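You operate a simulated robot arm through the tools that you are given. There is no shell and no other tool. Be economical: measure what you need, move in short steps, check, and stop when the job is done.

Carry out the task below with a simulated robot arm. There is one attempt and no reset: what you move stays moved.

TASK
Slide the grease can along the top of the assembly bench until it stands next to the grey cloth.

It is judged by the outcome, as a careful person would: the job done as asked, and still so three seconds after it is handed in. It fails if anything else is knocked over, pushed out of place, dropped, spilled or broken.

THE ROBOT
A 7-joint arm with a two-finger parallel gripper, fixed in place. Base frame: the origin is at the foot of the arm, x ahead of it, y to its left, z up; the work surface is at about z = 0. Lengths are in m, angles in rad, forces in N, time in s.
With the tool pointing down near the work surface it reaches from about 0.24 to 0.62 m from the base axis. Its first joint turns from -1.152 to 1.152 rad. Payload 2.6 kg.
Tool frame: the origin (TCP) lies between the finger pads and is the grasp point; the fingertips stand 0.03 m ahead of it; z points along the fingers, y is the line along which they close. The gripper opens to 0.094 m. The fingers are 0.028 m wide and 0.01 m thick; the gripper's body (0.05 by 0.096 m) begins 0.055 m behind the TCP.
Orientation is told as [roll, pitch, yaw] about the base's x, y, z axes, in that order, counted from this pose: with the fingers straight down and closing along the base's y, the tool's x points along the base's -x, its y along +y and its z along -z.

THE INTERFACE
- The arm moves only by the tool drive_tool. Its argument "rows" is a list of rows, each a list of 7 numbers: the shift along the tool's x, y, z in mm, then the turn, a rotation vector about the tool's x, y, z in degrees, then the opening, from 0 (shut) to 1 (fully open). In form: [[x, y, z, wx, wy, wz, jaw], ...]. A call has 1 to 12 rows; each row is the pose to reach, as a shift and turn from the pose commanded when the call began, along the tool's axes at that moment. A row lasts 0.2 s, in which the tool goes at most 0.05 m and 0.15 rad; a call with a longer step from one row to the next is refused whole, and so is a gripper value outside its range. A pose out of reach is approached as far as the arm can. The call stops where the force on the tool passes 40 N (or 10 N more than at its start, if that is more) or the arm is blocked; 0.2 s more then pass. The fingers move at their own pace (about 0.072 m/s each) and stop on an object; they squeeze with about 41 N. The grip force told is the motor's: it shows also when the fingers shut on nothing. Time passes only in rows, and 0.2 s behind the last, so rows that repeat a pose let the fingers close. It gives the time, the measured TCP pose, the force on the tool (base axes), the opening and the grip force at its end, in the units of the frame above (readings bear some noise).
- Cameras (640 x 400 px; columns grow to the right, rows downward): "scene" is fixed at [0.0262, 0.429, 0.5725]; the picture's right is [-0.80, -0.61, 0.00], its down [-0.32, 0.42, -0.85] and it looks along [0.52, -0.68, -0.53] (base axes); focal length 363 px, centre (320, 200). "wrist" rides on the gripper at [-0.037, 0, -0.058] in the tool frame; the picture's right is [0.00, -1.00, 0.00], its down [0.97, 0.00, -0.24] and it looks along [0.24, 0.00, 0.97] (tool axes); focal length 218 px, centre (320, 200).
- grab_frame(camera): a new picture of that camera. No time passes.
- probe_pixels(camera, pixels): for up to 12 pixels [column, row] of the newest picture of that camera ("zoom" is the newest enlarged one), the place [x, y, z] in the base frame of the surface seen there, good to about 0.003 m, but the place of the scene camera against the robot may be out by one fixed shift of up to 0.012 m in any direction. No time passes.
- inspect(camera, box): a new picture of the part [left, top, right, bottom] of that camera's present view, enlarged. No time passes.
- hand_in(): hands the job in; it is judged then, once.

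Work in short steps. Measure before you move; look again where a grasp or a placing could have gone wrong, and mend it. You have 60 turns and 30 pictures in all, the two below and enlarged ones among them. Open the gripper and draw the arm clear of the work before you hand the job in, unless the task says otherwise; then end with one line.

The tools are called after "Emit:" by a JSON object that holds its "op" and its "data". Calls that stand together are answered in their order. drive_tool: Moves the arm, as the interface text tells. Its arguments: {"type":"object","properties":{"rows":{"type":"array","items":{"type":"array","items":{"type":"number"}}}},"required":["rows"]} The other tools are called the same way: grab_frame (camera) takes a picture; probe_pixels (camera, pixels) gives the place of the surface under pixels of a picture; inspect (camera, box) takes an enlarged picture of a part of a camera's view; hand_in () hands the job in.

At the start:

```text
clock: 0.0
eef_pos: [0.3437, -0.0674, 0.2755]
orientation: [0.001, 0.001, 0.0]
contact_force: [0.2, 0.0, -0.3]
gripper_width: 0.0939
gripper_force: 0.0
```

scene: 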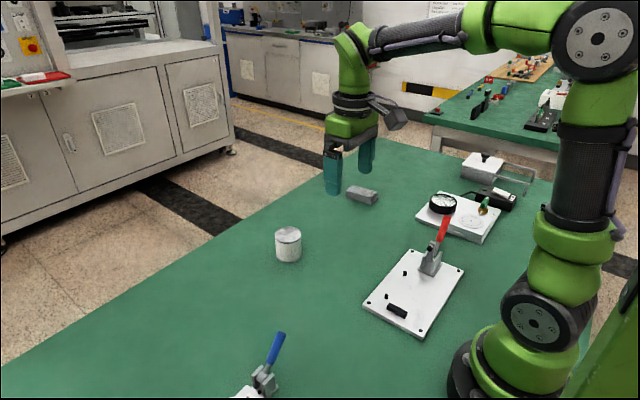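
wrist: 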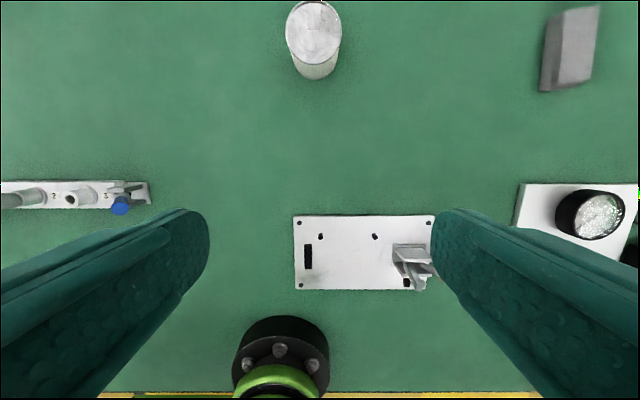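

The can is at scene (288,244), and the grey folded item that is probably the cloth is at (362,194). I'll enlarge both and measure them.

Emit:
{"op": "inspect", "data": {"camera": "scene", "box": [240, 150, 420, 280]}}

Emit:
{"op": "probe_pixels", "data": {"camera": "wrist", "pixels": [[314, 30], [314, 8], [290, 30], [340, 30], [314, 76], [565, 45], [545, 88], [585, 85], [599, 10], [560, 12], [590, 50], [440, 60]]}}

Emit:
{"op": "probe_pixels", "data": {"camera": "scene", "pixels": [[288, 233], [276, 234], [300, 234], [288, 260], [347, 195], [363, 188], [378, 195], [362, 204], [355, 187], [320, 225]]}}

```text
3.08 times, centred on (330, 215) of scene
```

zoom: 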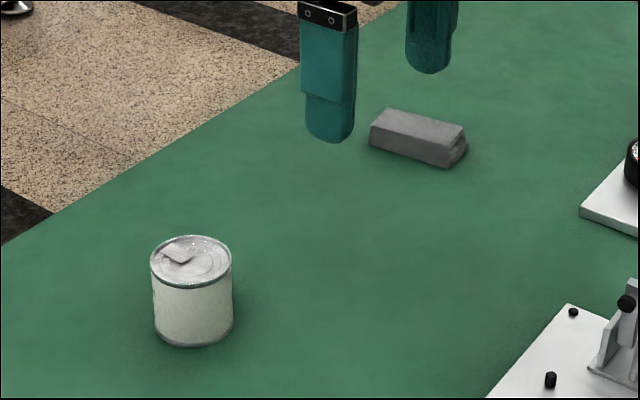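

```text
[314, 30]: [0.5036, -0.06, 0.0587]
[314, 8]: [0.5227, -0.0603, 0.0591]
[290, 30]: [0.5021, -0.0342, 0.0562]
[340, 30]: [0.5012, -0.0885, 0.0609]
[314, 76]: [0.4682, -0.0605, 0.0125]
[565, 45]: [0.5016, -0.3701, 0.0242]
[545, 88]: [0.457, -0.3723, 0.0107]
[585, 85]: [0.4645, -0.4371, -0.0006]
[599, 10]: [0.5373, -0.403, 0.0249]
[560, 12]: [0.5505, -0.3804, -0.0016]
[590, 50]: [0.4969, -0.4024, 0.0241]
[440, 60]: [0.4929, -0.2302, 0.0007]
```

```text
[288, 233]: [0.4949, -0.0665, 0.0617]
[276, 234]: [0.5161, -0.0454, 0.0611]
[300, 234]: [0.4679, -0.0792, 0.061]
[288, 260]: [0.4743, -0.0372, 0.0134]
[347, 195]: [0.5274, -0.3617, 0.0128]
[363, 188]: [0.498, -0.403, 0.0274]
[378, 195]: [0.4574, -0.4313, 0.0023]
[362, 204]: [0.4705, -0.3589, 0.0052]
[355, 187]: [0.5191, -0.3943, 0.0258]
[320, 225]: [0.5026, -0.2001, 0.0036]
```

The can is centred near (0.497, -0.061), with radius about 0.027 and height about 0.06. The cloth spans x 0.46–0.54, with its near edge at y≈-0.36. I'll move above the can while turning the tool 90°, so the fingers close along x and stay out of the gap.

Emit:
{"op": "drive_tool", "data": {"rows": [[-14, 0, 8, 0, 0, 8.2, 1], [-28, 1, 16, 0, 0, 16.4, 1], [-42, 1, 24, 0, 0, 24.6, 1], [-56, 2, 32, 0, 0, 32.8, 1], [-70, 3, 40, 0, 0, 41, 1], [-84, 3, 48, 0, 0, 49.2, 1], [-98, 4, 56, 0, 0, 57.4, 1], [-112, 5, 64, 0, 0, 65.6, 1], [-126, 5, 72, 0, 0, 73.8, 1], [-140, 6, 80, 0, 0, 82, 1], [-154, 6, 90, 0, 0, 90, 1], [-154, 6, 90, 0, 0, 90, 1]]}}

Emit:
{"op": "grab_frame", "data": {"camera": "wrist"}}

Emit:
{"op": "grab_frame", "data": {"camera": "scene"}}

```text
clock: 2.6
eef_pos: [0.4981, -0.0614, 0.1865]
orientation: [0.001, 0.001, -1.573]
contact_force: [-0.6, -1.0, 0.4]
gripper_width: 0.0939
gripper_force: 0.0
```

```text
26 pictures are left
```

wrist: 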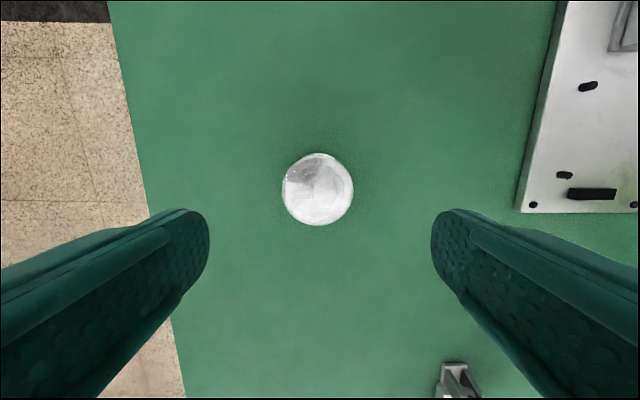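

```text
25 pictures are left
```

scene: 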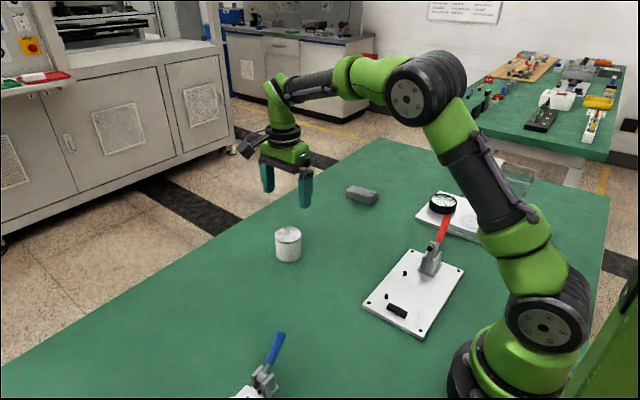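

The can's lid now appears at wrist (318,189) and sits between the fingers. I'll probe it to check the centring.

Emit:
{"op": "probe_pixels", "data": {"camera": "wrist", "pixels": [[318, 189], [286, 189], [350, 189], [318, 156], [318, 222], [318, 100]]}}

```text
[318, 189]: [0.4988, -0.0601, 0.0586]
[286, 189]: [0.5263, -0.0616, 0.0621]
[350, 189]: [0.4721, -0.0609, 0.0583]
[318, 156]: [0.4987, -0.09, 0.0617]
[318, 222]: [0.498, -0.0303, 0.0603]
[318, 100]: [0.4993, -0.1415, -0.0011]
```

The can is centred at (0.499, -0.060), well aligned. I'll go straight down to z≈0.038.

Emit:
{"op": "drive_tool", "data": {"rows": [[0, 0, 30, 0, 0, 0, 1], [0, 0.5, 60, 0, 0, 0, 1], [0, 0.5, 90, 0, 0, 0, 1], [0, 0.5, 115, 0, 0, 0, 1], [0, 0.5, 135, 0, 0, 0, 1], [1, 0.5, 148, 0, 0, 0, 1], [1, 0.5, 148, 0, 0, 0, 1]]}}

```text
clock: 4.2
eef_pos: [0.499, -0.0596, 0.0356]
orientation: [0.0, 0.0, -1.57]
contact_force: [-0.7, 0.0, -0.6]
gripper_width: 0.0941
gripper_force: 0.1
```

No contact on the way down; next I'll close on the can.

Emit:
{"op": "drive_tool", "data": {"rows": [[0, 0, 0, 0, 0, 0, 0.8], [0, 0, 0, 0, 0, 0, 0.65], [0, 0, 0, 0, 0, 0, 0.5], [0, 0, 0, 0, 0, 0, 0.5], [0, 0, 0, 0, 0, 0, 0.5]]}}

Emit:
{"op": "grab_frame", "data": {"camera": "wrist"}}

```text
clock: 5.4
eef_pos: [0.4985, -0.0598, 0.0364]
orientation: [-0.002, 0.0, -1.57]
contact_force: [-1.3, -1.1, 2.0]
gripper_width: 0.0595
gripper_force: 40.4
```

```text
24 pictures are left
```

wrist: 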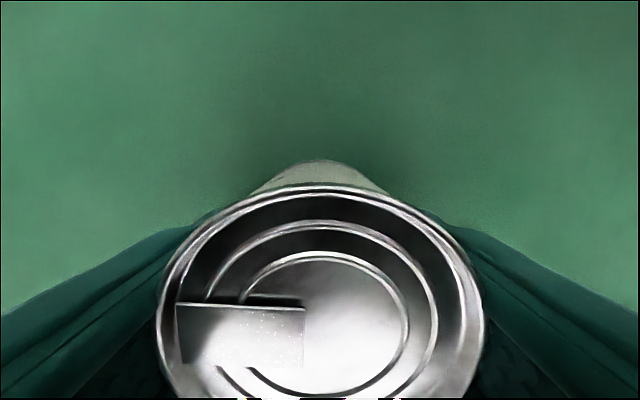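

The can is gripped at width 0.0595, so its radius is about 0.030. I'll slide it 190 mm along -y at the same height and then look again.

Emit:
{"op": "drive_tool", "data": {"rows": [[-10, 0, 0, 0, 0, 0, 0.5], [-27, 0, 0, 0, 0, 0, 0.5], [-45, 0, 0, 0, 0, 0, 0.5], [-63, 0, 0, 0, 0, 0, 0.5], [-81, 0, 0, 0, 0, 0, 0.5], [-99, 0, 0, 0, 0, 0, 0.5], [-117, 0, 0, 0, 0, 0, 0.5], [-135, 0, 0, 0, 0, 0, 0.5], [-153, 0, 0, 0, 0, 0, 0.5], [-170, 0, 0, 0, 0, 0, 0.5], [-182, 0, 0, 0, 0, 0, 0.5], [-190, 0, 0, 0, 0, 0, 0.5]]}}

Emit:
{"op": "grab_frame", "data": {"camera": "wrist"}}

Emit:
{"op": "inspect", "data": {"camera": "scene", "box": [270, 120, 450, 232]}}

```text
clock: 8.0
eef_pos: [0.4985, -0.2492, 0.0373]
orientation: [0.002, 0.001, -1.571]
contact_force: [0.5, 0.2, -1.7]
gripper_width: 0.0596
gripper_force: 40.9
```

```text
23 pictures are left
```

wrist: 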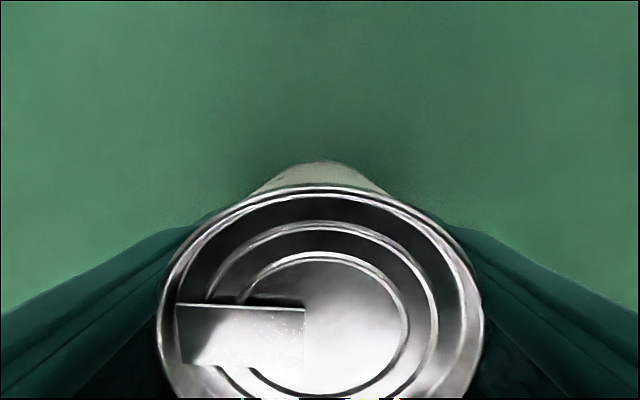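

```text
3.56 times, centred on (360, 176) of scene
```

zoom: 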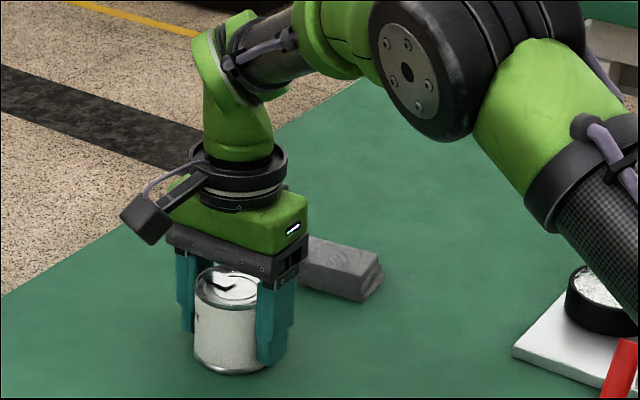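

The can slid cleanly. I'll go 45 mm further (front edge at about -0.324) and measure the gap with the wrist camera.

Emit:
{"op": "drive_tool", "data": {"rows": [[-10, 0, 0, 0, 0, 0, 0.5], [-24, 0, 0, 0, 0, 0, 0.5], [-36, 0, 0, 0, 0, 0, 0.5], [-45, 0, 0, 0, 0, 0, 0.5], [-45, 0, 0, 0, 0, 0, 0.5]]}}

Emit:
{"op": "grab_frame", "data": {"camera": "wrist"}}

Emit:
{"op": "inspect", "data": {"camera": "scene", "box": [290, 130, 418, 210]}}

```text
clock: 9.2
eef_pos: [0.4971, -0.2951, 0.0366]
orientation: [0.001, 0.001, -1.571]
contact_force: [-0.3, 0.2, -2.0]
gripper_width: 0.0598
gripper_force: 41.1
```

```text
21 pictures are left
```

wrist: 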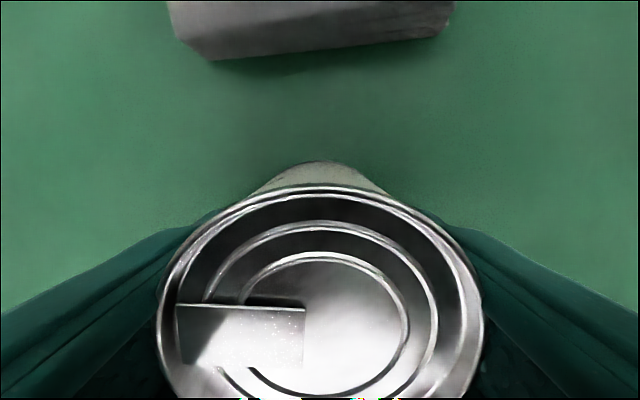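

```text
5.00 times, centred on (354, 170) of scene
```

zoom: 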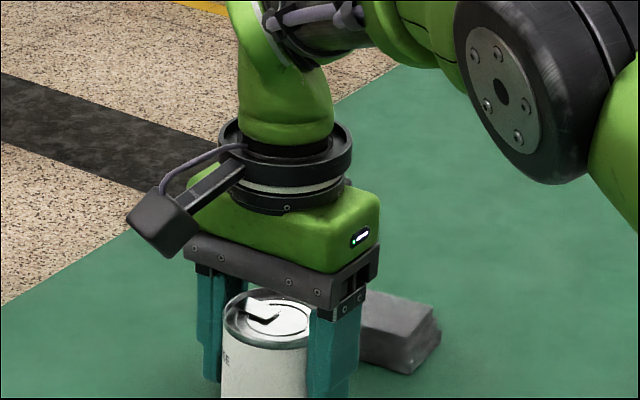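

Emit:
{"op": "probe_pixels", "data": {"camera": "wrist", "pixels": [[215, 57], [260, 52], [320, 47], [380, 40], [430, 35], [320, 56], [320, 30], [250, 62], [320, 164], [320, 158]]}}

```text
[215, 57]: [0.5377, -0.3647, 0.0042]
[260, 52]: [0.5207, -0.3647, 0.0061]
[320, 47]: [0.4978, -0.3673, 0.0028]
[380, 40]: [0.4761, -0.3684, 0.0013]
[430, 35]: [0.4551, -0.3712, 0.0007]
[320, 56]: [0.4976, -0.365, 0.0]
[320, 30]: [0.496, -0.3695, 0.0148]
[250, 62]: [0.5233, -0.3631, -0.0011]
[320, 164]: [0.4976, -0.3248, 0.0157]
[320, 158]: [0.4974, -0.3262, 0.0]
```

The gap from the can front (y≈-0.325) to the cloth (y≈-0.366) is about 41 mm. I'll slide 33 mm more, leaving about 8 mm.

Emit:
{"op": "drive_tool", "data": {"rows": [[-8, 0, 0, 0, 0, 0, 0.5], [-18, 0, 0, 0, 0, 0, 0.5], [-27, 0, 0, 0, 0, 0, 0.5], [-33, 0, 0, 0, 0, 0, 0.5], [-33, 0, 0, 0, 0, 0, 0.5]]}}

Emit:
{"op": "grab_frame", "data": {"camera": "wrist"}}

```text
clock: 10.4
eef_pos: [0.4983, -0.3281, 0.0373]
orientation: [-0.001, 0.0, -1.571]
contact_force: [0.3, -0.4, -2.0]
gripper_width: 0.0597
gripper_force: 42.1
```

```text
19 pictures are left
```

wrist: 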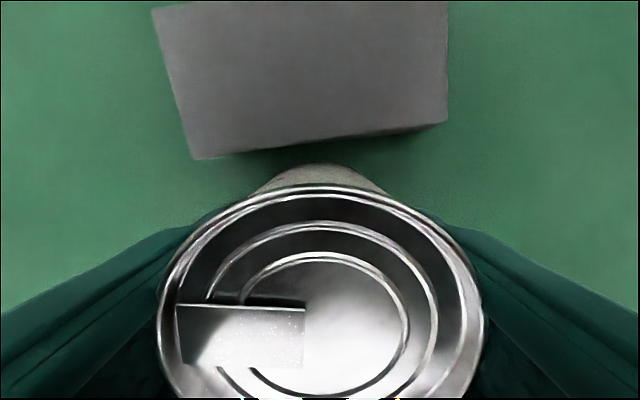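

The can now stands just short of the cloth with a small gap (rows 145–163). I'll open the fingers without moving.

Emit:
{"op": "drive_tool", "data": {"rows": [[0, 0, 0, 0, 0, 0, 0.7], [0, 0, 0, 0, 0, 0, 0.85], [0, 0, 0, 0, 0, 0, 1], [0, 0, 0, 0, 0, 0, 1], [0, 0, 0, 0, 0, 0, 1]]}}

```text
clock: 11.6
eef_pos: [0.4982, -0.3286, 0.0367]
orientation: [0.001, 0.0, -1.57]
contact_force: [0.0, 0.0, -0.5]
gripper_width: 0.0938
gripper_force: 0.1
```

The can is released. I'll rise straight up, then draw back along +y.

Emit:
{"op": "drive_tool", "data": {"rows": [[0, 0, -10, 0, 0, 0, 1], [0, 0, -30, 0, 0, 0, 1], [0, 0, -60, 0, 0, 0, 1], [0, 0, -95, 0, 0, 0, 1], [0, 0, -130, 0, 0, 0, 1], [0, 0, -160, 0, 0, 0, 1], [35, -10, -175, 0, 0, 0, 1], [75, -25, -185, 0, 0, 0, 1], [115, -40, -190, 0, 0, 0, 1], [150, -55, -190, 0, 0, 0, 1], [180, -65, -190, 0, 0, 0, 1], [180, -65, -190, 0, 0, 0, 1]]}}

Emit:
{"op": "inspect", "data": {"camera": "scene", "box": [270, 130, 430, 230]}}

Emit:
{"op": "grab_frame", "data": {"camera": "wrist"}}

```text
clock: 14.2
eef_pos: [0.4335, -0.1454, 0.2276]
orientation: [-0.001, -0.001, -1.57]
contact_force: [-0.3, -0.1, -0.2]
gripper_width: 0.094
gripper_force: 0.1
```

```text
4.00 times, centred on (350, 180) of scene
```

zoom: 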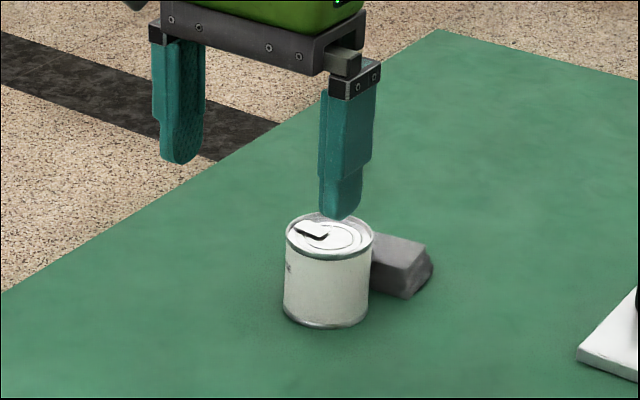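

```text
17 pictures are left
```

wrist: 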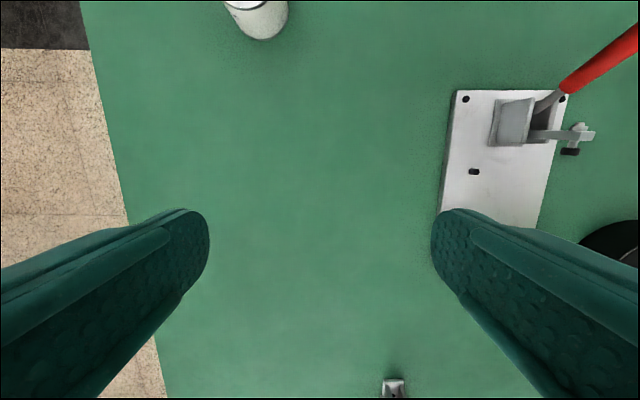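

The can stands upright beside the cloth, the cloth hasn't moved, and the arm is clear. I'm handing it in.

Emit:
{"op": "hand_in", "data": {}}

```text
The job is handed in.
```

I slid the grease can along the bench; it now stands upright about 8 mm from the grey cloth, and nothing else was disturbed.
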